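You operate a simulated robot arm through the tools that you are given. There is no shell and no other tool.

You run a simulated robot arm. Do the job below in one go: nothing can be reset, and whatever is moved stays where it is left.

Task
Set the controls near the top of the steel workbench. At the end: the voltage knob is turned to 24 V; the tester power switch is switched on; the mode knob is turned to zero; the trim knob is turned to full right; whatever was shut is shut again. Leave all else as you found it, and nothing knocked over.

It is judged by the outcome, as a careful person would: the job done as asked, and still so three seconds after it is handed in. It fails if anything else is knocked over, pushed out of place, dropped, spilled or broken.

Robot
A 7-joint arm with a two-finger parallel gripper, fixed in place. Base frame: the origin is at the foot of the arm, x ahead of it, y to its left, z up. Units: cm, rad, N and s.
With the tool pointing down near the work surface it reaches from about 28 to 68 cm from the base axis. Its first joint turns from -2.897 to 2.897 rad. Payload 2.5 kg.
Tool frame: the origin (TCP) lies between the finger pads and is the grasp point; the fingertips stand 3 cm ahead of it; z points along the fingers, y is the line along which they close. Largest opening 9.4 cm; finger width 2.8, thickness 1; the body of the gripper, 5 by 9.6 cm, starts 5.5 cm behind the TCP.
Orientation is that of the tool frame in the base frame, as a unit quaternion [x, y, z, w]. With the fingers straight down and closing along the base's y, the tool's x points along the base's -x, its y along +y and its z along -z.

Tools
- The arm moves only by the tool nudge_tool. Its argument "rows" is a list of rows, each a list of 3 entries, a list of its own where there are three numbers: the turn, a rotation vector about the tool's x, y, z in rad, then the shift along the tool's x, y, z in cm, then the gripper command, from -1 (shut) to 1 (fully open), values between in proportion. In form: [[[wx, wy, wz], [x, y, z], grip], ...]. A call has 1 to 20 rows; each row shifts and turns the commanded pose from where the row before left it, along the tool's axes as they then stand. Rows are played at 5 a second. More than 5 cm and 0.15 rad between two rows, or a gripper value outside its range, and nothing of the call is played. Where a pose cannot be reached the arm comes as near as it can. A force on the tool above 40 N (or 10 N above the force at the start of the call, whichever is more), or a blocked arm, ends the call early, and 0.2 s more pass. Each finger travels about 7.2 cm/s and halts on what it meets, pressing with about 29 N; the grip force reading is that of the motor and also rises with nothing between the fingers. The clock runs only during rows and for 0.2 s after the last one: add rows that do not move to give the fingers time. The reply holds the time, the measured pose of the TCP, the force on the tool along the base axes, the opening and the grip force, in the units named above and with some noise, with the torque about the TCP (base axes, N m) and any sound that the robot's microphone picked up.
- Cameras (640 x 400 px; columns grow to the right, rows downward): "scene" is fixed at [4.54, 64.01, 81.3]; the picture's right is [-0.89, -0.45, 0.00], its down [-0.23, 0.46, -0.86] and it looks along [0.39, -0.77, -0.51] (base axes); focal length 322 px, centre (320, 200). "wrist" rides on the gripper at [7.6, 1.4, -10.2] in the tool frame; the picture's right is [-0.18, 0.98, 0.00], its down [-0.75, -0.14, -0.64] and it looks along [-0.63, -0.12, 0.77] (tool axes); focal length 243 px, centre (320, 200). There is no depth. A picture from a camera that has moved, and an enlarged one, comes with that camera's place and axes in the base frame and with its lens. The place of the scene camera against the robot may be out by one fixed shift of up to 1.8 cm in any direction.
- camera(camera): a new picture of that camera. The clock stands still meanwhile.
- close_up(camera, box): a new picture of the part [left, top, right, bottom] of that camera's present view, enlarged. The clock stands still meanwhile.
- sign_off(): hands the job in; it is judged then, once.

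Nothing tells you positions but the pictures and the camera data. Unless the task says otherwise, let go and move clear before handing in.

The tools are called after ">>>" as a command line: name --argument value ..., lists and objects as JSON in quotes. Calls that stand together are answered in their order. nudge_tool: Moves the arm, as the interface text tells. Its arguments: {"type":"object","properties":{"rows":{"type":"array","items":{"type":"array"}}},"required":["rows"]} The other tools are called the same way: camera (camera) takes a picture; close_up (camera, box) takes an enlarged picture of a part of a camera's view; sign_off () hands the job in.

At the start:

```text
clock: 0.0
ee_pos: [41.37, 6.52, 38.51]
tcp_rot: [0.0, 1.0, 0.0, -0.001]
force: [-0.5, 0.3, 0.0]
torque: [-0.03, -0.02, -0.01]
width: 9.41
grip_force: 0.1
```

scene: 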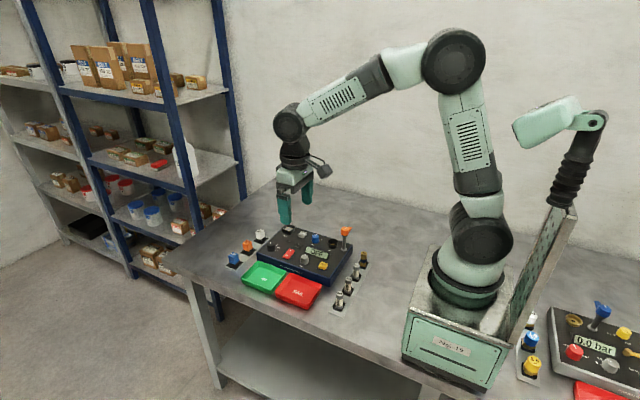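
wrist: 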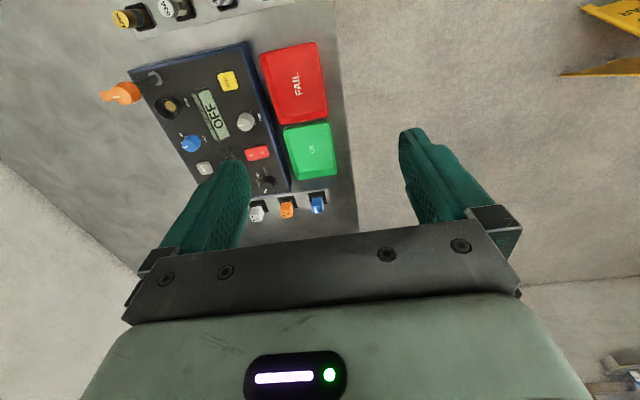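

I see a tester panel on the bench in front of the arm, with several knobs, buttons, OK/FAIL bins, and a second panel ("0.0 bar") far off to the side. I'll look closer before moving.

>>> close_up --camera "wrist" --box '[90, 0, 350, 230]'

>>> close_up --camera "scene" --box '[220, 210, 390, 320]'

>>> close_up --camera "scene" --box '[500, 290, 640, 400]'

```text
1.74 times, centred on (220, 115) of wrist
camera zoom: at [33.77, 7.99, 48.94], right [0.18, 0.98, 0.0], down [0.75, -0.14, 0.64], along [0.63, -0.12, -0.77], focal length 422 px, centre (494, 348)
```

zoom: 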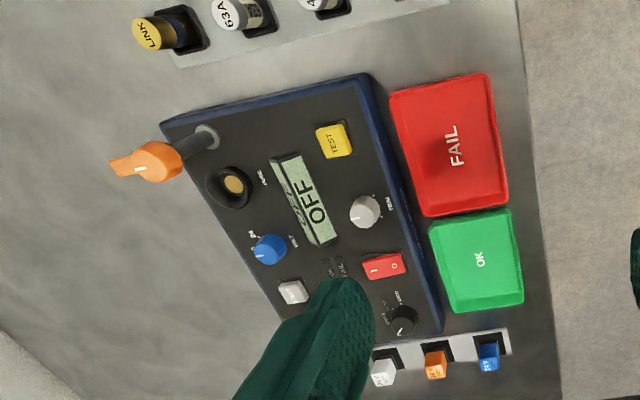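

```text
3.64 times, centred on (305, 265) of scene
camera zoom: at [4.54, 64.01, 81.3], right [-0.89, -0.45, 0.0], down [-0.23, 0.46, -0.86], along [0.39, -0.77, -0.51], focal length 1170 px, centre (374, -36)
```

zoom: 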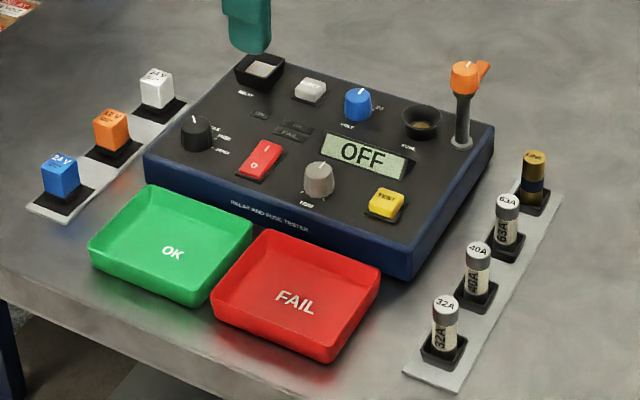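

```text
3.64 times, centred on (570, 345) of scene
camera zoom: at [4.54, 64.01, 81.3], right [-0.89, -0.45, 0.0], down [-0.23, 0.46, -0.86], along [0.39, -0.77, -0.51], focal length 1170 px, centre (-589, -327)
```

zoom: 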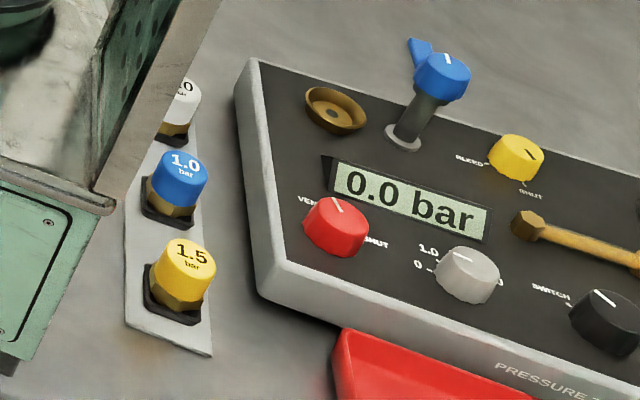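

The tester panel lies at roughly x 36–66, y -27 to -5, with the blue voltage knob, black mode knob, red power rocker and grey trim knob on it. I'll move the wrist camera to the far (-y) side so it looks at the panel with the lettering upright.

>>> nudge_tool --rows '[[[0, 0, 0], [-0.86, -4.05, 0.6], 1], [[0, 0, 0], [-0.86, -4.05, 0.6], 1], [[0, 0, 0], [-0.86, -4.05, 0.6], 1], [[0, 0, 0], [-0.86, -4.05, 0.6], 1], [[0, 0, 0], [-0.86, -4.05, 0.6], 1], [[0, 0, 0], [-0.86, -4.05, 0.6], 1], [[0, 0, 0], [-0.86, -4.05, 0.6], 1], [[0, 0, 0], [-0.86, -4.05, 0.6], 1], [[0, 0, 0], [-0.86, -4.05, 0.6], 1], [[0, 0, 0], [-0.86, -4.05, 0.6], 1], [[0, 0, 0], [0, 0, 0], 1]]'

>>> nudge_tool --rows '[[[0, 0, -0.15], [0, 0, 0], 1], [[0, 0, -0.15], [0, 0, 0], 1], [[0, 0, -0.15], [0, 0, 0], 1], [[0, 0, -0.15], [0, 0, 0], 1], [[0, 0, -0.15], [0, 0, 0], 1], [[0, 0, -0.15], [0, 0, 0], 1], [[0, 0, -0.15], [0, 0, 0], 1], [[0, 0, -0.15], [0, 0, 0], 1], [[0, 0, -0.15], [0, 0, 0], 1], [[0, 0, -0.15], [0, 0, 0], 1], [[0, 0, -0.07], [0, 0, 0], 1], [[0, 0, 0], [0, 0, 0], 1]]'

>>> camera --camera "wrist"

```text
clock: 2.4
ee_pos: [50.02, -34.07, 32.71]
tcp_rot: [0.0, 1.0, 0.001, 0.001]
force: [0.8, 0.4, -0.1]
torque: [-0.02, -0.01, 0.0]
width: 9.41
grip_force: 0.1
```

```text
clock: 5.0
ee_pos: [49.95, -33.93, 32.71]
tcp_rot: [0.707, -0.707, 0.0, -0.001]
force: [0.6, -0.2, 0.0]
torque: [0.0, -0.01, 0.0]
width: 9.4
grip_force: 0.0
```

```text
taken
camera wrist: at [48.56, -41.55, 42.95], right [-0.98, 0.18, 0.0], down [0.14, 0.75, 0.64], along [0.12, 0.63, -0.77], focal length 243 px, centre (320, 200)
```

wrist: 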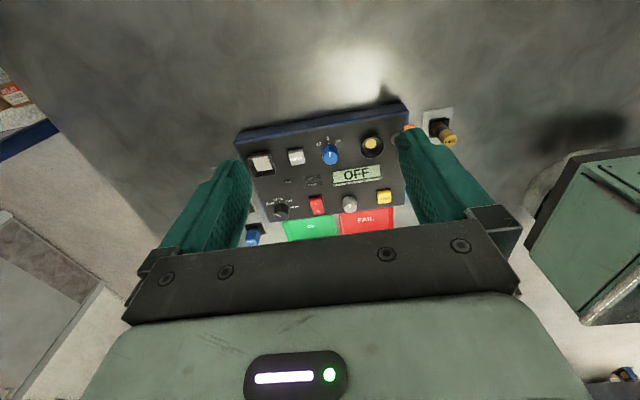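

>>> close_up --camera "wrist" --box '[230, 95, 420, 235]'

>>> close_up --camera "wrist" --box '[255, 180, 335, 230]'

>>> close_up --camera "wrist" --box '[290, 125, 370, 175]'

>>> close_up --camera "wrist" --box '[320, 175, 400, 225]'

```text
2.86 times, centred on (325, 165) of wrist
camera zoom: at [48.56, -41.55, 42.95], right [-0.98, 0.18, 0.0], down [0.14, 0.75, 0.64], along [0.12, 0.63, -0.77], focal length 693 px, centre (306, 300)
```

zoom: 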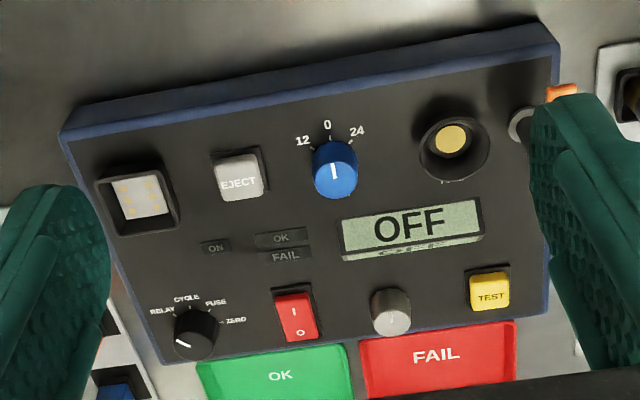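

```text
8.00 times, centred on (295, 205) of wrist
camera zoom: at [48.56, -41.55, 42.95], right [-0.98, 0.18, 0.0], down [0.14, 0.75, 0.64], along [0.12, 0.63, -0.77], focal length 1941 px, centre (520, 160)
```

zoom: 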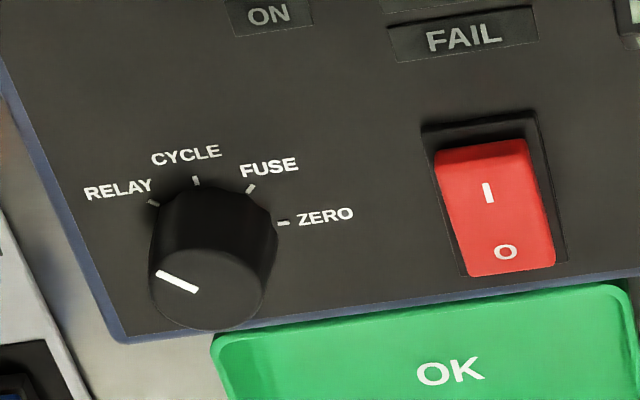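

```text
8.00 times, centred on (330, 150) of wrist
camera zoom: at [48.56, -41.55, 42.95], right [-0.98, 0.18, 0.0], down [0.14, 0.75, 0.64], along [0.12, 0.63, -0.77], focal length 1941 px, centre (240, 600)
```

zoom: 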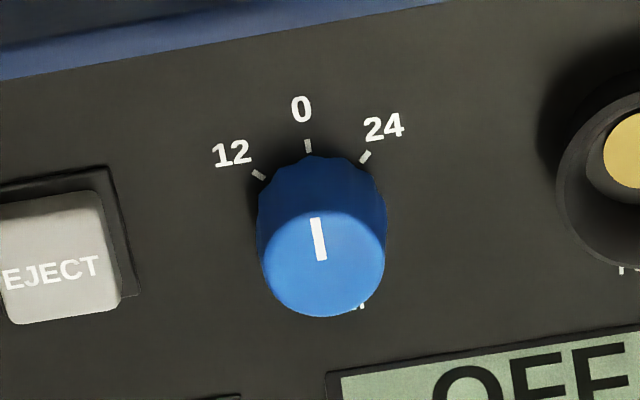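

```text
8.00 times, centred on (360, 200) of wrist
camera zoom: at [48.56, -41.55, 42.95], right [-0.98, 0.18, 0.0], down [0.14, 0.75, 0.64], along [0.12, 0.63, -0.77], focal length 1941 px, centre (0, 200)
```

zoom: 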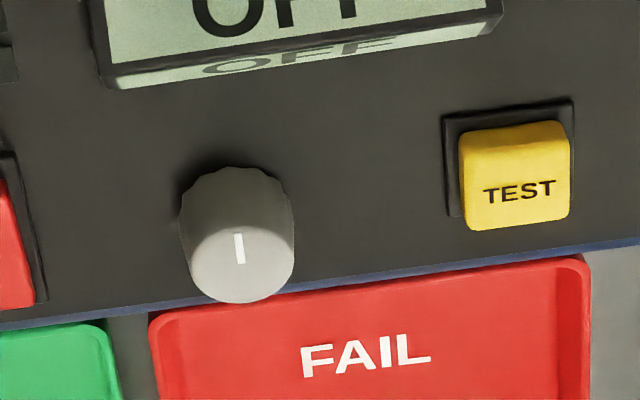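

The lettering is readable: voltage is at 0 (12 left, 24 right), mode is at RELAY (ZERO is the far right), trim points straight up, and the power rocker shows off. I'll check for guards and trim marks from the scene camera.

>>> close_up --camera "scene" --box '[255, 225, 335, 275]'

>>> close_up --camera "scene" --box '[285, 240, 345, 278]'

>>> close_up --camera "scene" --box '[215, 210, 395, 320]'

```text
8.00 times, centred on (295, 250) of scene
camera zoom: at [4.54, 64.01, 81.3], right [-0.89, -0.45, 0.0], down [-0.23, 0.46, -0.86], along [0.39, -0.77, -0.51], focal length 2573 px, centre (520, -200)
```

zoom: 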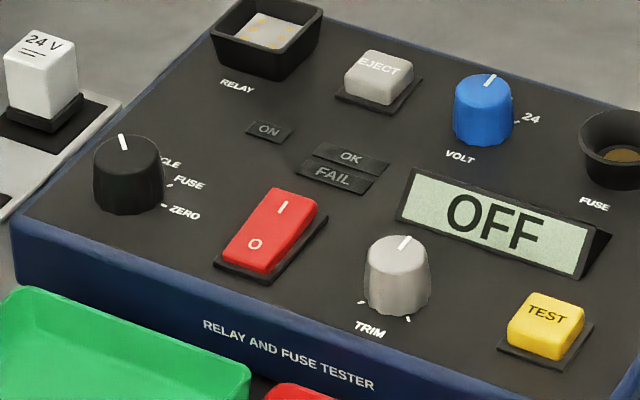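

```text
10.53 times, centred on (315, 259) of scene
camera zoom: at [4.54, 64.01, 81.3], right [-0.89, -0.45, 0.0], down [-0.23, 0.46, -0.86], along [0.39, -0.77, -0.51], focal length 3386 px, centre (373, -421)
```

zoom: 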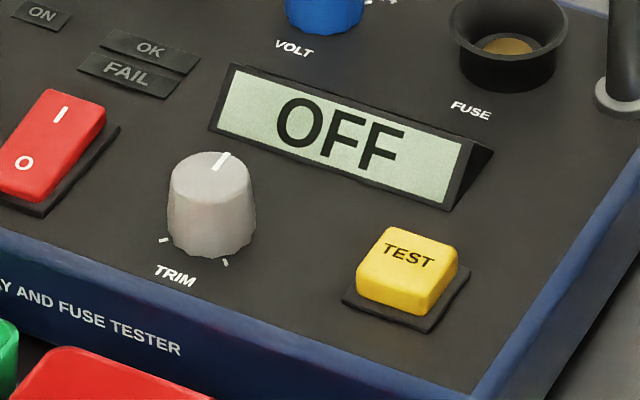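

```text
3.56 times, centred on (305, 265) of scene
camera zoom: at [4.54, 64.01, 81.3], right [-0.89, -0.45, 0.0], down [-0.23, 0.46, -0.86], along [0.39, -0.77, -0.51], focal length 1144 px, centre (373, -31)
```

zoom: 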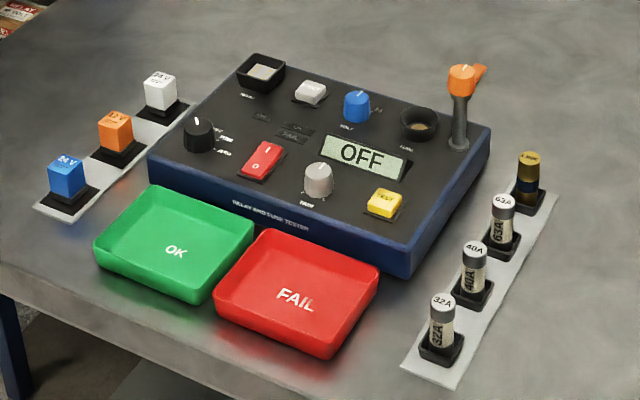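

The panel is flat, square to the base and its top is at about z 4. I put the voltage knob near (50.6, -20.4), mode near (63, -8.6), trim near (48.5, -8.4) and the rocker's "I" end near (55.3, -10). Nothing is covered or closed that I can see. I'll hover over the voltage knob with a part-closed gripper and check alignment.

>>> nudge_tool --rows '[[[0, 0, 0], [-3.4, -0.18, 0], 0.17], [[0, 0, 0], [-3.4, -0.18, 0], 0.17], [[0, 0, 0], [-3.4, -0.18, 0], 0.17], [[0, 0, 0], [-3.4, -0.18, 0], 0.17], [[0, 0, 0], [0, 0, 3.7], 0.17], [[0, 0, 0], [0, 0, 3.7], 0.17], [[0, 0, 0], [0, 0, 3.7], 0.17], [[0, 0, 0], [0, 0, 3.7], 0.17], [[0, 0, 0], [0, 0, 3.7], 0.17], [[0, 0, 0], [0, 0, 0], 0.17], [[0, 0, 0], [0, 0, 0], 0.17]]'

>>> camera --camera "wrist"

>>> camera --camera "scene"

```text
clock: 7.4
ee_pos: [50.69, -20.14, 13.99]
tcp_rot: [-0.706, 0.708, 0.0, 0.001]
force: [0.2, -0.2, -0.4]
torque: [-0.01, -0.04, 0.02]
width: 5.52
grip_force: 0.0
```

```text
taken
camera wrist: at [49.22, -27.82, 24.31], right [-0.98, 0.19, 0.0], down [0.14, 0.75, 0.64], along [0.12, 0.63, -0.77], focal length 243 px, centre (320, 200)
```

wrist: 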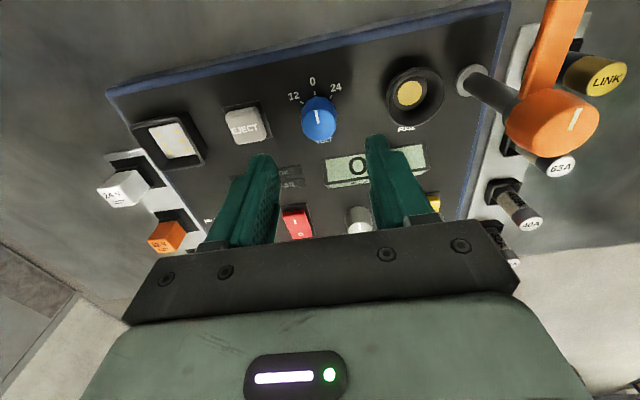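

```text
taken
```

scene: 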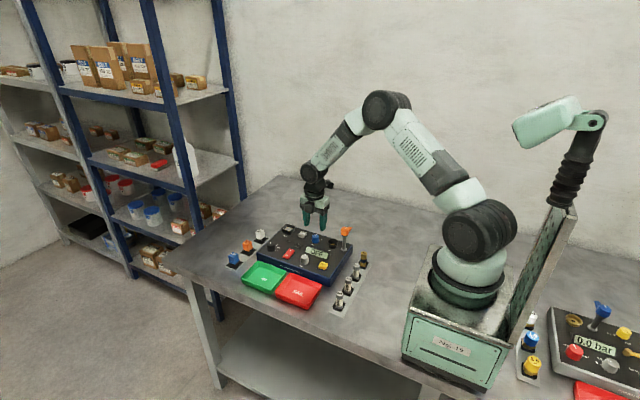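

>>> close_up --camera "wrist" --box '[272, 70, 368, 130]'

>>> close_up --camera "wrist" --box '[90, 60, 410, 260]'

```text
6.67 times, centred on (320, 100) of wrist
camera zoom: at [49.22, -27.82, 24.31], right [-0.98, 0.19, 0.0], down [0.14, 0.75, 0.64], along [0.12, 0.63, -0.77], focal length 1618 px, centre (320, 867)
```

zoom: 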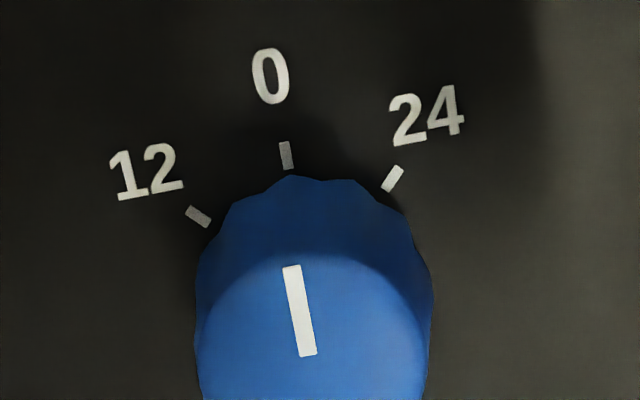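

```text
2.00 times, centred on (250, 160) of wrist
camera zoom: at [49.22, -27.82, 24.31], right [-0.98, 0.19, 0.0], down [0.14, 0.75, 0.64], along [0.12, 0.63, -0.77], focal length 485 px, centre (460, 280)
```

zoom: 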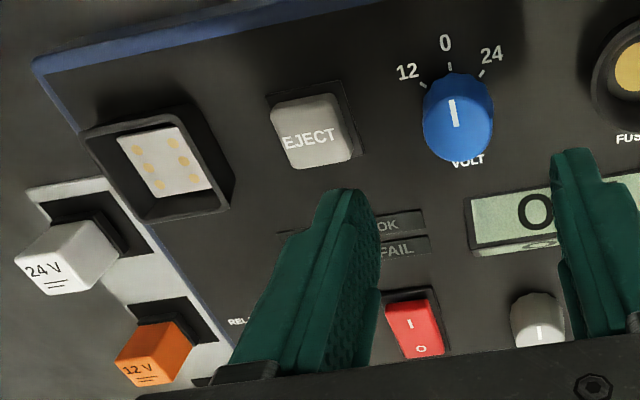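

The voltage knob centres at about (50.66, -20.57), panel surface about z 4.3. I'll shift slightly, lower the fingers around it, and close.

>>> nudge_tool --rows '[[[0, 0, 0], [0.44, 0, 1.5], 0.17], [[0, 0, 0], [0, 0, 1.5], 0.17], [[0, 0, 0], [0, 0, 1.2], 0.17], [[0, 0, 0], [0, 0, 0.8], 0.17], [[0, 0, 0], [0, 0, 0.6], 0.17], [[0, 0, 0], [0, 0, 0.4], 0.17], [[0, 0, 0], [0, 0, 0.2], 0.17], [[0, 0, 0], [0, 0, 0], 0.17]]'

>>> camera --camera "wrist"

```text
clock: 9.2
ee_pos: [50.66, -20.77, 7.97]
tcp_rot: [-0.706, 0.708, 0.001, 0.0]
force: [-0.8, -0.4, -0.1]
torque: [-0.02, -0.01, 0.01]
width: 5.49
grip_force: 0.0
```

```text
taken
camera wrist: at [49.27, -28.37, 18.21], right [-0.98, 0.19, 0.0], down [0.14, 0.75, 0.64], along [0.12, 0.63, -0.77], focal length 243 px, centre (320, 200)
```

wrist: 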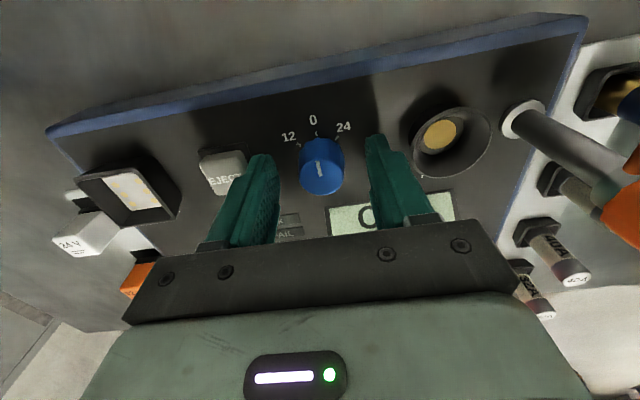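

>>> close_up --camera "wrist" --box '[240, 100, 400, 200]'

```text
4.00 times, centred on (320, 150) of wrist
camera zoom: at [49.27, -28.37, 18.21], right [-0.98, 0.19, 0.0], down [0.14, 0.75, 0.64], along [0.12, 0.63, -0.77], focal length 970 px, centre (320, 400)
```

zoom: 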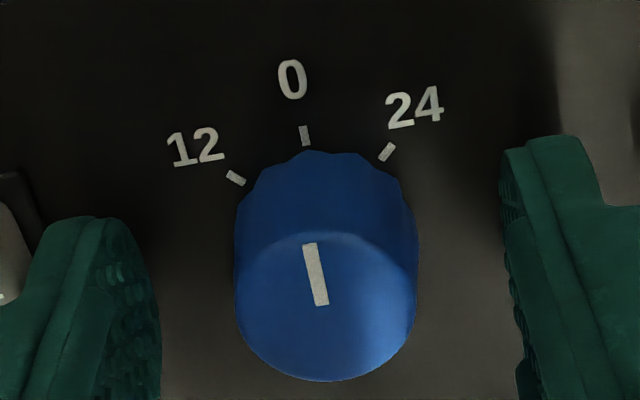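

>>> nudge_tool --rows '[[[0, 0, 0], [-0.22, 0, 0.2], 0.17], [[0, 0, 0], [0, 0, 0], -0.2], [[0, 0, 0], [0, 0, 0], -0.4], [[0, 0, 0], [0, 0, 0], -0.6], [[0, 0, 0], [0, 0, 0], -0.6], [[0, 0, 0], [0, 0, 0], -0.6]]'

```text
clock: 10.6
ee_pos: [50.66, -20.47, 7.64]
tcp_rot: [-0.706, 0.708, 0.001, -0.001]
force: [-8.4, 1.0, 4.7]
torque: [0.04, 0.25, 0.01]
width: 2.74
grip_force: 44.9
```

The fingers hold the knob (width 2.74). Now I'll turn it clockwise by 45° towards 24.

>>> nudge_tool --rows '[[[0, 0, 0.1], [0, 0, 0], -0.6], [[0, 0, 0.1], [0, 0, 0], -0.6], [[0, 0, 0.1], [0, 0, 0], -0.6], [[0, 0, 0.1], [0, 0, 0], -0.6], [[0, 0, 0.1], [0, 0, 0], -0.6], [[0, 0, 0.1], [0, 0, 0], -0.6], [[0, 0, 0.1], [0, 0, 0], -0.6], [[0, 0, 0.085], [0, 0, 0], -0.6], [[0, 0, 0], [0, 0, 0], -0.6]]'

>>> camera --camera "wrist"

```text
clock: 12.6
ee_pos: [50.77, -20.61, 7.65]
tcp_rot: [-0.382, 0.924, -0.001, -0.001]
force: [-16.8, 6.1, 12.1]
torque: [0.25, 0.4, 0.04]
width: 2.75
grip_force: 44.6
```

```text
taken
camera wrist: at [44.33, -24.93, 18.07], right [-0.56, 0.83, 0.0], down [0.63, 0.43, 0.64], along [0.53, 0.36, -0.77], focal length 243 px, centre (320, 200)
```

wrist: 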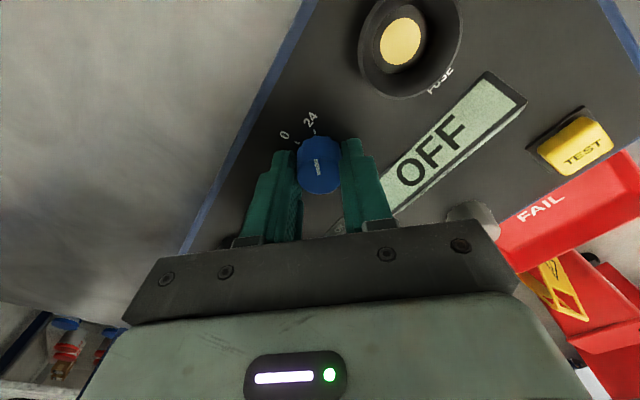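

>>> close_up --camera "wrist" --box '[272, 105, 368, 205]'

```text
4.00 times, centred on (320, 155) of wrist
camera zoom: at [44.33, -24.93, 18.07], right [-0.56, 0.83, 0.0], down [0.63, 0.43, 0.64], along [0.53, 0.36, -0.77], focal length 970 px, centre (320, 380)
```

zoom: 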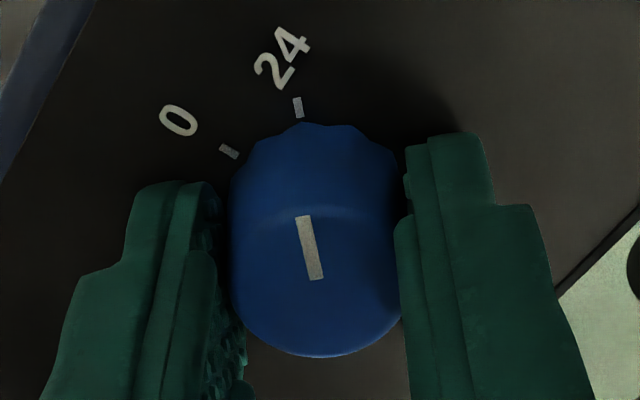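

The pointer lines up with the 24 mark. I'll open the fingers, lift away, and check.

>>> nudge_tool --rows '[[[0, 0, 0], [0, 0, 0], -0.2], [[0, 0, 0], [0, 0, 0], 0.17], [[0, 0, 0], [0, 0, 0], 0.17], [[0, 0, 0], [0, 0, -1.0], 0.17], [[0, 0, 0], [0, 0, -2.0], 0.17], [[0, 0, 0], [0, 0, -3.0], 0.17], [[0, 0, 0], [0, 0, -3.0], 0.17], [[0, 0, 0], [0, 0, 0], 0.17]]'

>>> camera --camera "wrist"

>>> close_up --camera "scene" --box '[255, 225, 335, 275]'

```text
clock: 14.4
ee_pos: [50.74, -20.63, 16.76]
tcp_rot: [-0.381, 0.925, -0.001, 0.0]
force: [-1.0, 0.0, -0.2]
torque: [-0.01, -0.02, -0.01]
width: 5.5
grip_force: 0.0
```

```text
taken
camera wrist: at [44.46, -25.02, 26.99], right [-0.56, 0.83, 0.0], down [0.63, 0.43, 0.64], along [0.53, 0.36, -0.77], focal length 243 px, centre (320, 200)
```

wrist: 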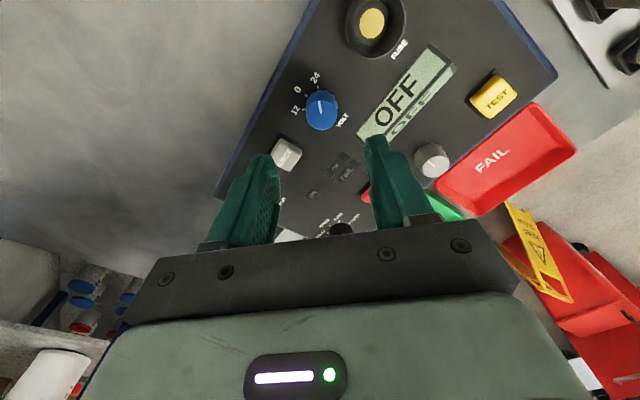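

```text
8.00 times, centred on (295, 250) of scene
camera zoom: at [4.54, 64.01, 81.3], right [-0.89, -0.45, 0.0], down [-0.23, 0.46, -0.86], along [0.39, -0.77, -0.51], focal length 2573 px, centre (520, -200)
```

zoom: 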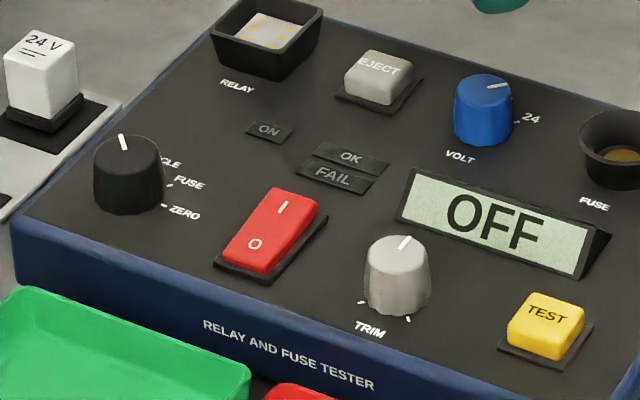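

Voltage now sits exactly at 24 (45° clockwise) in both views. Next is the trim knob: I'll rotate back, hover over it and check alignment.

>>> nudge_tool --rows '[[[0, 0, -0.15], [0, 0, 0], 0.0], [[0, 0, -0.15], [0, 0, 0], 0.0], [[0, 0, -0.15], [0, 0, 0], 0.0], [[0, 0, -0.15], [0, 0, 0], 0.0], [[0, 0, -0.15], [0, 0, 0], 0.0], [[0, 0, -0.035], [0, 0, 0], 0.0], [[0, 0, 0], [-3.05, 0.56, 0.4], 0.0], [[0, 0, 0], [-3.05, 0.56, 0.4], 0.0], [[0, 0, 0], [-3.05, 0.56, 0.4], 0.0], [[0, 0, 0], [-3.05, 0.56, 0.5], 0.0], [[0, 0, 0], [0, 0, 2], 0.0], [[0, 0, 0], [0, 0, 2], 0.0], [[0, 0, 0], [0, 0, 0], 0.0]]'

>>> camera --camera "wrist"

>>> close_up --camera "wrist" --box '[256, 80, 384, 160]'

```text
clock: 17.2
ee_pos: [48.46, -8.45, 10.96]
tcp_rot: [-0.706, 0.708, 0.0, 0.0]
force: [0.5, 0.2, 0.0]
torque: [-0.01, -0.01, -0.03]
width: 4.7
grip_force: 0.1
```

```text
taken
camera wrist: at [47.09, -16.01, 21.22], right [-0.98, 0.19, 0.0], down [0.14, 0.75, 0.64], along [0.12, 0.63, -0.77], focal length 243 px, centre (320, 200)
```

wrist: 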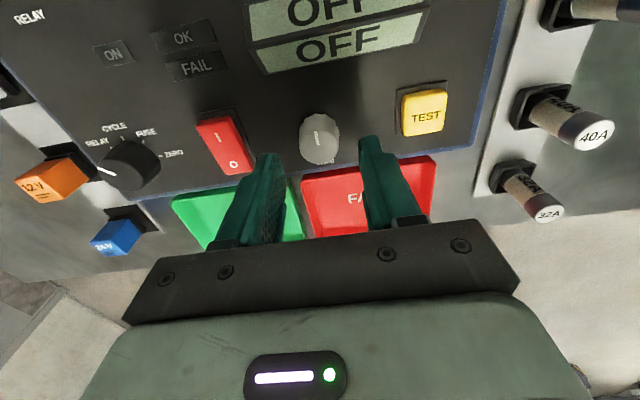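

```text
5.00 times, centred on (320, 120) of wrist
camera zoom: at [47.09, -16.01, 21.22], right [-0.98, 0.19, 0.0], down [0.14, 0.75, 0.64], along [0.12, 0.63, -0.77], focal length 1213 px, centre (320, 600)
```

zoom: 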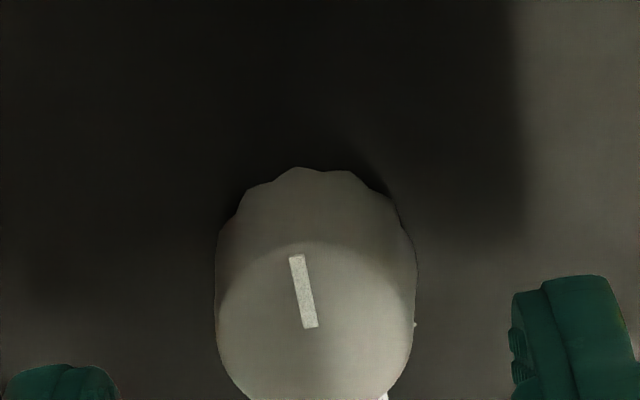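

>>> nudge_tool --rows '[[[0, 0, 0], [0.12, -0.05, 1.0], 0.0], [[0, 0, 0], [0, 0, 1.0], 0.0], [[0, 0, 0], [0, 0, 0.7], 0.0], [[0, 0, 0], [0, 0, 0.5], 0.0], [[0, 0, 0], [0, 0, 0], 0.0]]'

>>> close_up --camera "wrist" --box '[240, 100, 400, 200]'

```text
clock: 18.4
ee_pos: [48.45, -8.44, 7.83]
tcp_rot: [-0.707, 0.707, -0.001, 0.0]
force: [-0.1, -0.1, 0.1]
torque: [0.0, -0.01, -0.01]
width: 4.7
grip_force: 0.0
```

```text
4.00 times, centred on (320, 150) of wrist
camera zoom: at [47.17, -16.16, 18.09], right [-0.98, 0.19, 0.0], down [0.14, 0.75, 0.64], along [0.12, 0.63, -0.77], focal length 970 px, centre (320, 400)
```

zoom: 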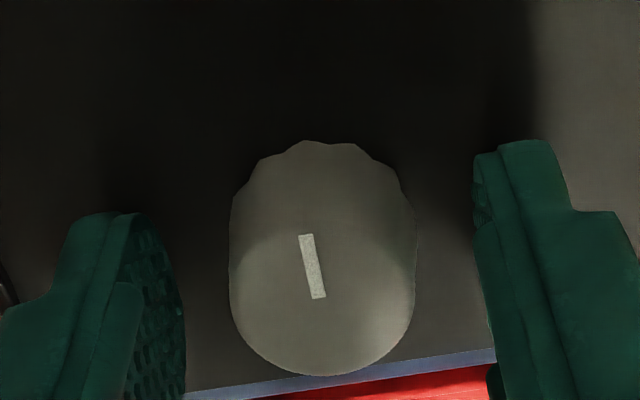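

>>> nudge_tool --rows '[[[0, 0, 0], [-0.08, 0, 0.1], -0.2], [[0, 0, 0], [0, 0, 0], -0.4], [[0, 0, 0], [0, 0, 0], -0.6], [[0, 0, 0], [0, 0, 0], -0.6], [[0, 0, 0], [0, 0, 0], -0.6]]'

```text
clock: 19.6
ee_pos: [48.55, -8.49, 7.81]
tcp_rot: [-0.707, 0.708, 0.001, 0.0]
force: [-12.5, 0.4, 7.7]
torque: [-0.08, 0.34, 0.01]
width: 2.71
grip_force: 44.7
```

>>> nudge_tool --rows '[[[0, 0, 0], [0, 0.06, 0], -0.6], [[0, 0, 0], [0, 0, 0], -0.6]]'

```text
clock: 20.2
ee_pos: [48.45, -8.43, 7.86]
tcp_rot: [-0.706, 0.708, 0.0, 0.0]
force: [-9.0, 0.2, 1.2]
torque: [-0.27, 0.29, 0.0]
width: 2.73
grip_force: 44.9
```

>>> nudge_tool --rows '[[[0, 0, 0], [0, 0.12, 0], -0.6], [[0, 0, 0], [0, 0, 0], -0.6]]'

```text
clock: 20.8
ee_pos: [48.41, -8.53, 7.63]
tcp_rot: [-0.707, 0.708, -0.001, 0.001]
force: [0.2, -4.7, -8.5]
torque: [0.19, -0.08, -0.02]
width: 2.74
grip_force: 45.2
```

Side load is relieved and the knob is held. Now I'll turn the trim knob clockwise towards full right in stages.

>>> nudge_tool --rows '[[[0, 0, 0.1], [0, 0, 0], -0.6], [[0, 0, 0.1], [0, 0, 0], -0.6], [[0, 0, 0.1], [0, 0, 0], -0.6], [[0, 0, 0.1], [0, 0, 0], -0.6], [[0, 0, 0.1], [0, 0, 0], -0.6], [[0, 0, 0.1], [0, 0, 0], -0.6], [[0, 0, 0.1], [0, 0, 0], -0.6], [[0, 0, 0.1], [0, 0, 0], -0.6], [[0, 0, 0.1], [0, 0, 0], -0.6], [[0, 0, 0.1], [0, 0, 0], -0.6], [[0, 0, 0.1], [0, 0, 0], -0.6], [[0, 0, 0.1], [0, 0, 0], -0.6], [[0, 0, 0.1], [0, 0, 0], -0.6], [[0, 0, 0.1], [0, 0, 0], -0.6], [[0, 0, 0.1], [0, 0, 0], -0.6], [[0, 0, 0.07], [0, 0, 0], -0.6], [[0, 0, 0], [0, 0, 0], -0.6]]'

>>> camera --camera "wrist"

```text
clock: 21.9
ee_pos: [48.47, -8.46, 7.72]
tcp_rot: [-0.539, 0.843, -0.002, 0.002]
force: [2.7, 0.1, -5.0]
torque: [-0.27, 0.0, 0.05]
width: 2.77
grip_force: 44.6
stopped in row 5: the force on the tool passed its limit at 41 N (the readings are from after the stop); the commanded pose is now the measured one
```

```text
taken
camera wrist: at [44.05, -14.77, 18.01], right [-0.81, 0.58, -0.01], down [0.44, 0.62, 0.64], along [0.38, 0.52, -0.76], focal length 243 px, centre (320, 200)
```

wrist: 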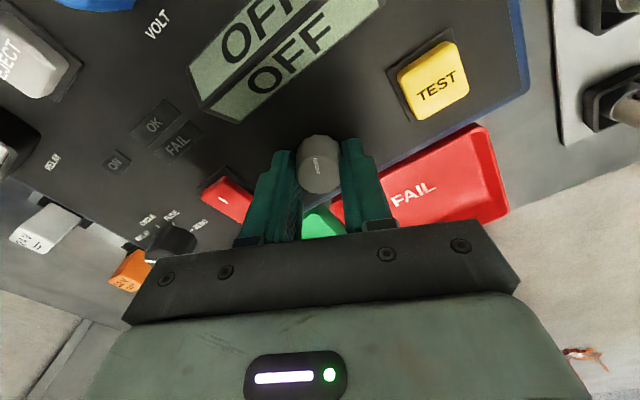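

>>> close_up --camera "wrist" --box '[256, 110, 384, 210]'

>>> nudge_tool --rows '[[[0, 0, 0], [0, 0, 0], -0.46], [[0, 0, 0], [0, 0, 0], -0.46]]'

```text
4.00 times, centred on (320, 160) of wrist
camera zoom: at [44.05, -14.77, 18.01], right [-0.81, 0.58, -0.01], down [0.44, 0.62, 0.64], along [0.38, 0.52, -0.76], focal length 970 px, centre (320, 360)
```

zoom: 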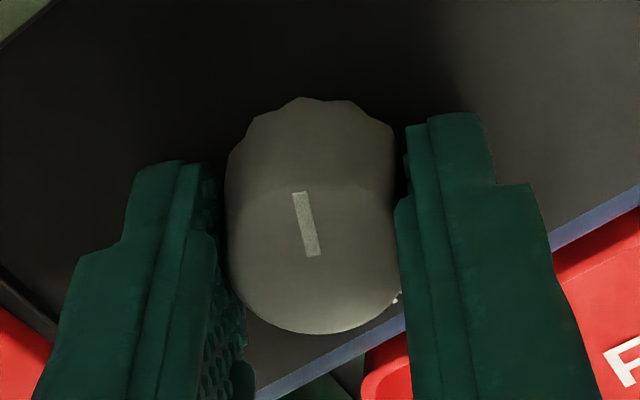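

```text
clock: 22.5
ee_pos: [48.47, -8.47, 7.78]
tcp_rot: [-0.539, 0.843, -0.002, 0.003]
force: [3.6, -0.8, -9.8]
torque: [0.03, -0.11, 0.02]
width: 2.74
grip_force: 45.2
```

The knob is following the fingers; the stop was a transient side load. I'll continue more slowly in short stages.

>>> nudge_tool --rows '[[[0, 0, 0.06], [0, 0, 0], -0.46], [[0, 0, 0.06], [0, 0, 0], -0.46], [[0, 0, 0.06], [0, 0, 0], -0.46], [[0, 0, 0.06], [0, 0, 0], -0.46], [[0, 0, 0.06], [0, 0, 0], -0.46], [[0, 0, 0], [0, 0, 0], -0.46]]'

```text
clock: 23.9
ee_pos: [48.65, -8.39, 7.66]
tcp_rot: [-0.405, 0.914, -0.001, 0.003]
force: [6.0, 2.3, -14.1]
torque: [0.15, -0.26, 0.0]
width: 2.72
grip_force: 45.5
```

>>> nudge_tool --rows '[[[0, 0, 0], [0, 0, 0.15], -0.46], [[0, 0, 0.06], [0, 0, 0], -0.46], [[0, 0, 0.06], [0, 0, 0], -0.46], [[0, 0, 0.06], [0, 0, 0], -0.46], [[0, 0, 0.06], [0, 0, 0], -0.46], [[0, 0, 0.06], [0, 0, 0], -0.46], [[0, 0, 0.06], [0, 0, 0], -0.46], [[0, 0, 0], [0, 0, 0], -0.46]]'

```text
clock: 25.4
ee_pos: [48.69, -8.57, 7.68]
tcp_rot: [-0.265, 0.964, -0.002, 0.004]
force: [-2.4, -0.8, 4.8]
torque: [0.07, -0.12, -0.01]
width: 2.76
grip_force: 45.2
stopped in row 7: the force on the tool passed its limit at 41 N (the readings are from after the stop); the commanded pose is now the measured one
```

>>> nudge_tool --rows '[[[0, 0, 0.05], [0, 0, 0], -0.46], [[0, 0, 0.05], [0, 0, 0], -0.46], [[0, 0, 0.05], [0, 0, 0], -0.46], [[0, 0, 0.05], [0, 0, 0], -0.46], [[0, 0, 0], [0, 0, 0], -0.46]]'

>>> close_up --camera "wrist" --box '[240, 100, 400, 200]'

```text
clock: 26.6
ee_pos: [48.66, -8.5, 7.7]
tcp_rot: [-0.167, 0.986, -0.002, 0.004]
force: [0.1, -3.5, 8.2]
torque: [-0.16, 0.26, 0.02]
width: 2.72
grip_force: 45.2
```

```text
4.00 times, centred on (320, 150) of wrist
camera zoom: at [40.95, -9.7, 17.98], right [-0.15, 0.99, 0.0], down [0.75, 0.12, 0.65], along [0.64, 0.1, -0.76], focal length 970 px, centre (320, 400)
```

zoom: 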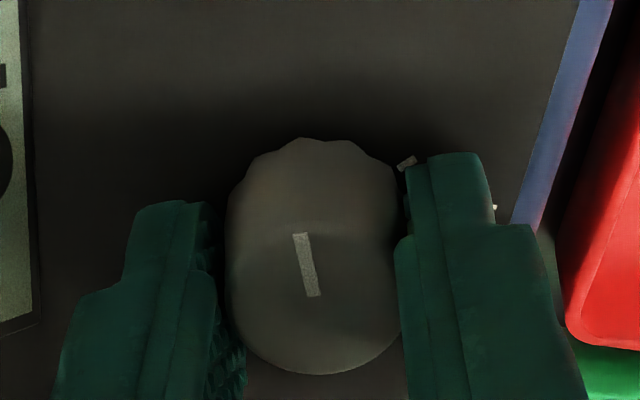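

>>> nudge_tool --rows '[[[0, 0, 0.05], [0, 0, 0], -0.46], [[0, 0, 0.05], [0, 0, 0], -0.46], [[0, 0, 0.05], [0, 0, 0], -0.46], [[0, 0, 0.05], [0, 0, 0], -0.46], [[0, 0, 0.05], [0, 0, 0], -0.46], [[0, 0, 0.05], [0, 0, 0], -0.46], [[0, 0, 0.05], [0, 0, 0], -0.46], [[0, 0, 0.05], [0, 0, 0], -0.46], [[0, 0, 0], [0, 0, 0], -0.46]]'

```text
clock: 28.6
ee_pos: [48.58, -8.68, 7.68]
tcp_rot: [0.031, 1.0, -0.002, 0.005]
force: [14.2, -9.1, -6.3]
torque: [-0.25, -0.02, 0.02]
width: 2.72
grip_force: 44.9
```

>>> nudge_tool --rows '[[[0, 0, 0], [-0.15, -0.12, 0.05], -0.46], [[0, 0, 0.05], [0, 0, 0], -0.46], [[0, 0, 0.05], [0, 0, 0], -0.46], [[0, 0, 0.05], [0, 0, 0], -0.46], [[0, 0, 0.05], [0, 0, 0], -0.46], [[0, 0, 0.05], [0, 0, 0], -0.46], [[0, 0, 0.05], [0, 0, 0], -0.46], [[0, 0, 0], [0, 0, 0], -0.46]]'

```text
clock: 29.5
ee_pos: [48.6, -8.51, 7.71]
tcp_rot: [0.099, 0.995, 0.0, 0.001]
force: [-3.3, -1.4, 4.2]
torque: [-0.15, -0.28, 0.0]
width: 2.71
grip_force: 45.0
stopped in row 4: the force on the tool passed its limit at 41 N (the readings are from after the stop); the commanded pose is now the measured one
```

>>> nudge_tool --rows '[[[0, 0, 0.05], [0, 0, 0], -0.46], [[0, 0, 0.05], [0, 0, 0], -0.46], [[0, 0, 0.05], [0, 0, 0], -0.46], [[0, 0, 0.05], [0, 0, 0], -0.46], [[0, 0, 0.05], [0, 0, 0], -0.46], [[0, 0, 0], [0, 0, 0], -0.46]]'

>>> close_up --camera "wrist" --box '[240, 100, 400, 200]'

```text
clock: 30.9
ee_pos: [48.61, -8.59, 7.63]
tcp_rot: [0.222, 0.975, 0.0, 0.002]
force: [-4.7, -4.7, 11.4]
torque: [-0.36, -0.32, 0.0]
width: 2.72
grip_force: 44.6
```

```text
4.00 times, centred on (320, 150) of wrist
camera zoom: at [42.4, -4.06, 18.01], right [0.59, 0.81, 0.0], down [0.62, -0.45, 0.65], along [0.52, -0.38, -0.76], focal length 970 px, centre (320, 400)
```

zoom: 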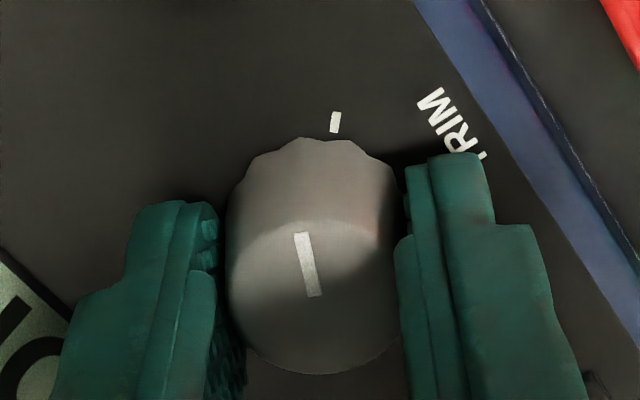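

>>> nudge_tool --rows '[[[0, 0, 0.05], [0, 0, 0], -0.46], [[0, 0, 0.05], [0, 0, 0], -0.46], [[0, 0, 0.05], [0, 0, 0], -0.46], [[0, 0, 0.05], [0, 0, 0], -0.46], [[0, 0, 0.05], [0, 0, 0], -0.46], [[0, 0, 0.05], [0, 0, 0], -0.46], [[0, 0, 0.04], [0, 0, 0], -0.46], [[0, 0, 0], [0, 0, 0], -0.46]]'

>>> close_up --camera "wrist" --box '[240, 100, 400, 200]'

```text
clock: 32.7
ee_pos: [48.6, -8.77, 7.73]
tcp_rot: [0.383, 0.924, 0.0, 0.001]
force: [-11.1, -15.3, 16.5]
torque: [-0.13, 0.65, 0.03]
width: 2.73
grip_force: 44.5
```

```text
4.00 times, centred on (320, 150) of wrist
camera zoom: at [44.29, -2.28, 18.02], right [0.83, 0.56, 0.0], down [0.43, -0.63, 0.64], along [0.36, -0.53, -0.76], focal length 970 px, centre (320, 400)
```

zoom: 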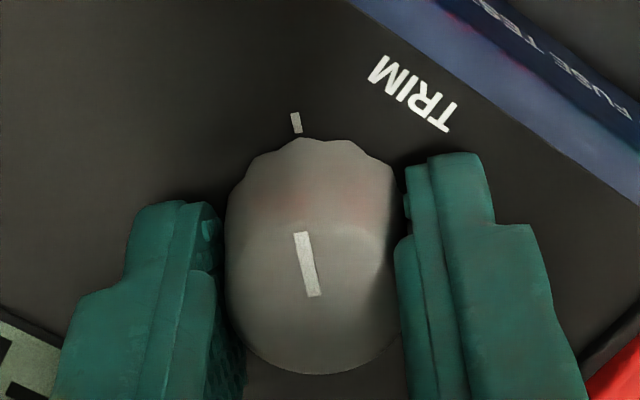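

The trim pointer now aligns with its right-hand end mark. I'll nudge a hair further to feel for the end stop, then release.

>>> nudge_tool --rows '[[[0, 0, 0.03], [0, 0, 0], -0.46], [[0, 0, 0.03], [0, 0, 0], -0.46], [[0, 0, 0], [0, 0, 0], -0.46]]'

>>> close_up --camera "wrist" --box '[240, 100, 400, 200]'

```text
clock: 33.5
ee_pos: [48.69, -8.72, 7.76]
tcp_rot: [0.411, 0.911, 0.0, 0.003]
force: [-12.0, -19.1, 18.0]
torque: [-0.68, 0.25, 0.49]
width: 2.74
grip_force: 45.1
```

```text
4.00 times, centred on (320, 150) of wrist
camera zoom: at [44.68, -2.07, 18.0], right [0.86, 0.51, 0.0], down [0.39, -0.66, 0.65], along [0.33, -0.55, -0.76], focal length 970 px, centre (320, 400)
```

zoom: 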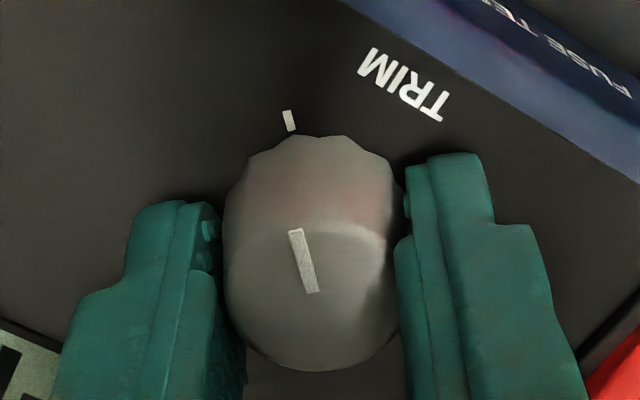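

The torque rose to about 0.5 N·m, so the trim knob is on its stop. Releasing and lifting straight up.

>>> nudge_tool --rows '[[[0, 0, 0], [0, 0, 0], -0.2], [[0, 0, 0], [0, 0, 0], 0.0], [[0, 0, 0], [0, 0, 0], 0.0], [[0, 0, 0], [0, 0, -1.0], 0.0], [[0, 0, 0], [0, 0, -2.0], 0.0], [[0, 0, 0], [0, 0, -3.0], 0.0], [[0, 0, 0], [0, 0, -1.5], 0.0], [[0, 0, 0], [0, 0, 0], 0.0]]'

>>> close_up --camera "wrist" --box '[220, 40, 420, 165]'

>>> close_up --camera "scene" --box '[255, 225, 335, 275]'

```text
clock: 35.3
ee_pos: [48.61, -8.88, 15.39]
tcp_rot: [0.411, 0.912, 0.001, 0.002]
force: [-0.3, 0.0, -0.2]
torque: [0.0, 0.02, -0.03]
width: 4.73
grip_force: 0.0
```

```text
3.20 times, centred on (320, 102) of wrist
camera zoom: at [44.65, -2.12, 25.57], right [0.86, 0.51, 0.0], down [0.39, -0.66, 0.64], along [0.33, -0.55, -0.77], focal length 776 px, centre (320, 512)
```

zoom: 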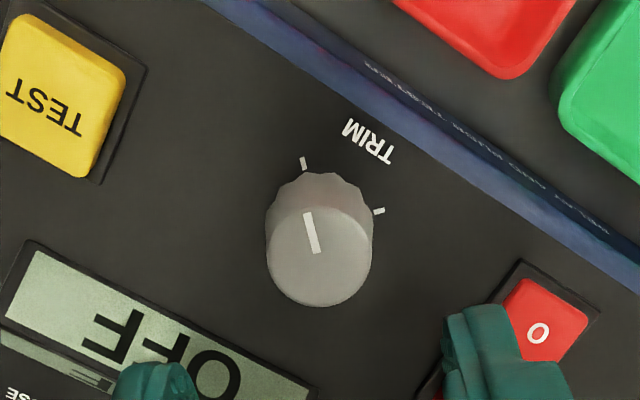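

```text
8.00 times, centred on (295, 250) of scene
camera zoom: at [4.54, 64.01, 81.3], right [-0.89, -0.45, 0.0], down [-0.23, 0.46, -0.86], along [0.39, -0.77, -0.51], focal length 2573 px, centre (520, -200)
```

zoom: 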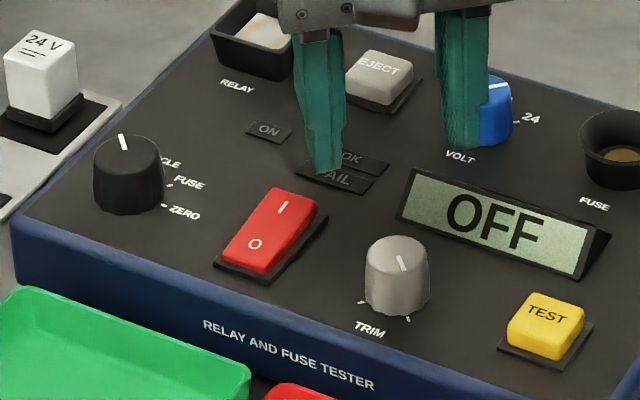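

Trim is on its right-hand mark and stays there. Next, the mode knob: rotate back to the starting wrist angle, hover over (63, -8.5) and check.

>>> nudge_tool --rows '[[[0, 0, -0.15], [0, 0, 0], 0.0], [[0, 0, -0.15], [0, 0, 0], 0.0], [[0, 0, -0.15], [0, 0, 0], 0.0], [[0, 0, -0.15], [0, 0, 0], 0.0], [[0, 0, -0.15], [0, 0, 0], 0.0], [[0, 0, -0.15], [0, 0, 0], 0.0], [[0, 0, -0.15], [0, 0, 0], 0.0], [[0, 0, -0.15], [0, 0, 0], 0.0], [[0, 0, -0.15], [0, 0, 0], 0.0], [[0, 0, -0.15], [0, 0, 0], 0.0], [[0, 0, -0.15], [0, 0, 0], 0.0], [[0, 0, -0.15], [0, 0, 0], 0.0], [[0, 0, -0.15], [0, 0, 0], 0.0], [[0, 0, -0.15], [0, 0, 0], 0.0], [[0, 0, -0.15], [0, 0, 0], 0.0], [[0, 0, -0.15], [0, 0, 0], 0.0], [[0, 0, -0.017], [0, 0, 0], 0.0], [[0, 0, 0], [0, 0, 0], 0.0]]'

>>> nudge_tool --rows '[[[0, 0, 0], [-0.1, -3.6, 0], 0.0], [[0, 0, 0], [-0.1, -3.6, 0], 0.0], [[0, 0, 0], [-0.1, -3.6, 0], 0.0], [[0, 0, 0], [-0.1, -3.6, 0], 0.0], [[0, 0, 0], [0, 0, 2], 0.0], [[0, 0, 0], [0, 0, 2], 0.0], [[0, 0, 0], [0, 0, 0], 0.0]]'

>>> camera --camera "wrist"

>>> close_up --camera "wrist" --box '[256, 80, 384, 160]'

```text
clock: 39.1
ee_pos: [48.53, -8.67, 15.26]
tcp_rot: [-0.707, 0.707, -0.001, 0.002]
force: [-0.1, -0.7, 0.1]
torque: [0.0, -0.01, -0.02]
width: 4.74
grip_force: 0.1
```

```text
clock: 40.7
ee_pos: [62.96, -8.18, 11.12]
tcp_rot: [-0.707, 0.707, -0.002, 0.001]
force: [0.0, -0.5, 0.2]
torque: [0.01, 0.0, 0.0]
width: 4.7
grip_force: 0.1
```

```text
taken
camera wrist: at [61.58, -15.82, 21.45], right [-0.98, 0.18, 0.0], down [0.14, 0.75, 0.64], along [0.12, 0.63, -0.77], focal length 243 px, centre (320, 200)
```

wrist: 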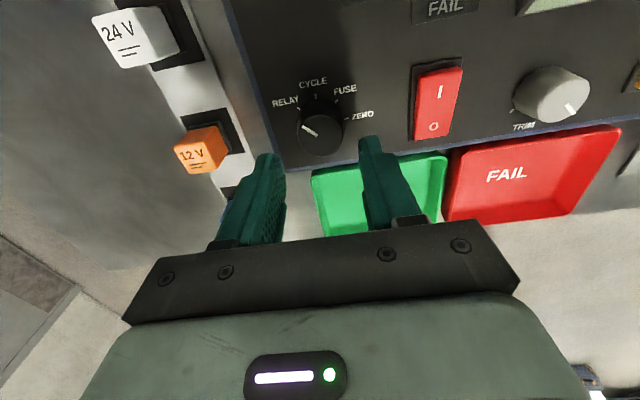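

```text
5.00 times, centred on (320, 120) of wrist
camera zoom: at [61.58, -15.82, 21.45], right [-0.98, 0.18, 0.0], down [0.14, 0.75, 0.64], along [0.12, 0.63, -0.77], focal length 1213 px, centre (320, 600)
```

zoom: 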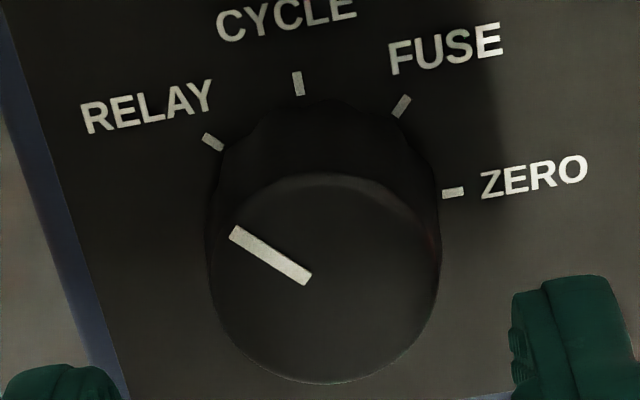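

The mode knob centre works out at (62.80, -8.92) with ZERO at 90° right of CYCLE, so it needs 135° clockwise. I'll shift, lower and grip.

>>> nudge_tool --rows '[[[0, 0, 0], [0.7, 0.18, 0.5], 0.0], [[0, 0, 0], [0, 0, 1.0], 0.0], [[0, 0, 0], [0, 0, 0.9], 0.0], [[0, 0, 0], [0, 0, 0.6], 0.0], [[0, 0, 0], [0, 0, 0.3], 0.0], [[0, 0, 0], [0, 0, 0], 0.0]]'

>>> close_up --camera "wrist" --box '[240, 100, 400, 200]'

```text
clock: 42.1
ee_pos: [62.87, -8.89, 8.04]
tcp_rot: [-0.706, 0.708, -0.002, 0.0]
force: [-0.6, 0.5, -0.1]
torque: [0.01, 0.01, -0.05]
width: 4.67
grip_force: 0.0
```

```text
4.00 times, centred on (320, 150) of wrist
camera zoom: at [61.43, -16.54, 18.19], right [-0.98, 0.18, 0.0], down [0.14, 0.75, 0.64], along [0.12, 0.63, -0.77], focal length 970 px, centre (320, 400)
```

zoom: 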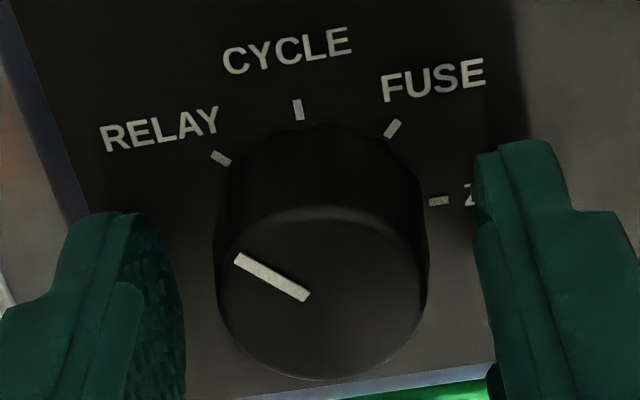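

>>> nudge_tool --rows '[[[0, 0, 0], [0, 0, 0.25], 0.0], [[0, 0, 0], [0, 0, 0], -0.2], [[0, 0, 0], [0, 0, 0], -0.4], [[0, 0, 0], [0, 0, 0], -0.4], [[0, 0, 0], [0, 0, 0], -0.4]]'

```text
clock: 43.3
ee_pos: [62.81, -8.86, 7.66]
tcp_rot: [-0.706, 0.708, -0.001, -0.001]
force: [-12.1, 1.6, 7.2]
torque: [-0.13, 0.42, -0.02]
width: 3.11
grip_force: 45.1
```

>>> nudge_tool --rows '[[[0, 0, 0], [0, 0.15, 0], -0.4], [[0, 0, 0.05], [0, 0, 0], -0.4], [[0, 0, 0.05], [0, 0, 0], -0.4], [[0, 0, 0.05], [0, 0, 0], -0.4], [[0, 0, 0.05], [0, 0, 0], -0.4], [[0, 0, 0.05], [0, 0, 0], -0.4], [[0, 0, 0.05], [0, 0, 0], -0.4], [[0, 0, 0], [0, 0, 0], -0.4]]'

>>> close_up --camera "wrist" --box '[240, 100, 400, 200]'

```text
clock: 45.0
ee_pos: [62.87, -8.89, 7.67]
tcp_rot: [-0.596, 0.803, -0.003, 0.004]
force: [1.3, -0.7, -2.2]
torque: [-0.05, -0.11, 0.01]
width: 3.09
grip_force: 45.3
stopped in row 8: the force on the tool passed its limit at 41 N (the readings are from after the stop); the commanded pose is now the measured one
```

```text
4.00 times, centred on (320, 150) of wrist
camera zoom: at [59.22, -15.79, 17.94], right [-0.89, 0.46, -0.01], down [0.35, 0.68, 0.64], along [0.3, 0.57, -0.76], focal length 970 px, centre (320, 400)
```

zoom: 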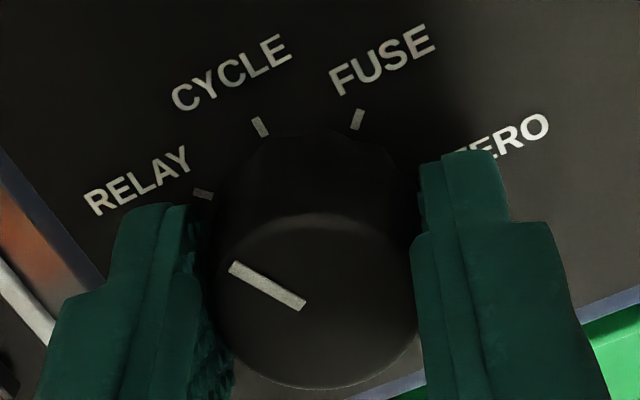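

>>> nudge_tool --rows '[[[0, 0, 0.06], [0, 0, 0], -0.4], [[0, 0, 0.06], [0, 0, 0], -0.4], [[0, 0, 0.06], [0, 0, 0], -0.4], [[0, 0, 0.06], [0, 0, 0], -0.4], [[0, 0, 0.06], [0, 0, 0], -0.4], [[0, 0, 0.06], [0, 0, 0], -0.4], [[0, 0, 0.06], [0, 0, 0], -0.4]]'

```text
clock: 46.6
ee_pos: [62.97, -8.96, 7.75]
tcp_rot: [-0.414, 0.91, -0.002, 0.004]
force: [19.8, -1.7, -21.2]
torque: [-0.2, -0.5, -0.03]
width: 3.1
grip_force: 44.7
```

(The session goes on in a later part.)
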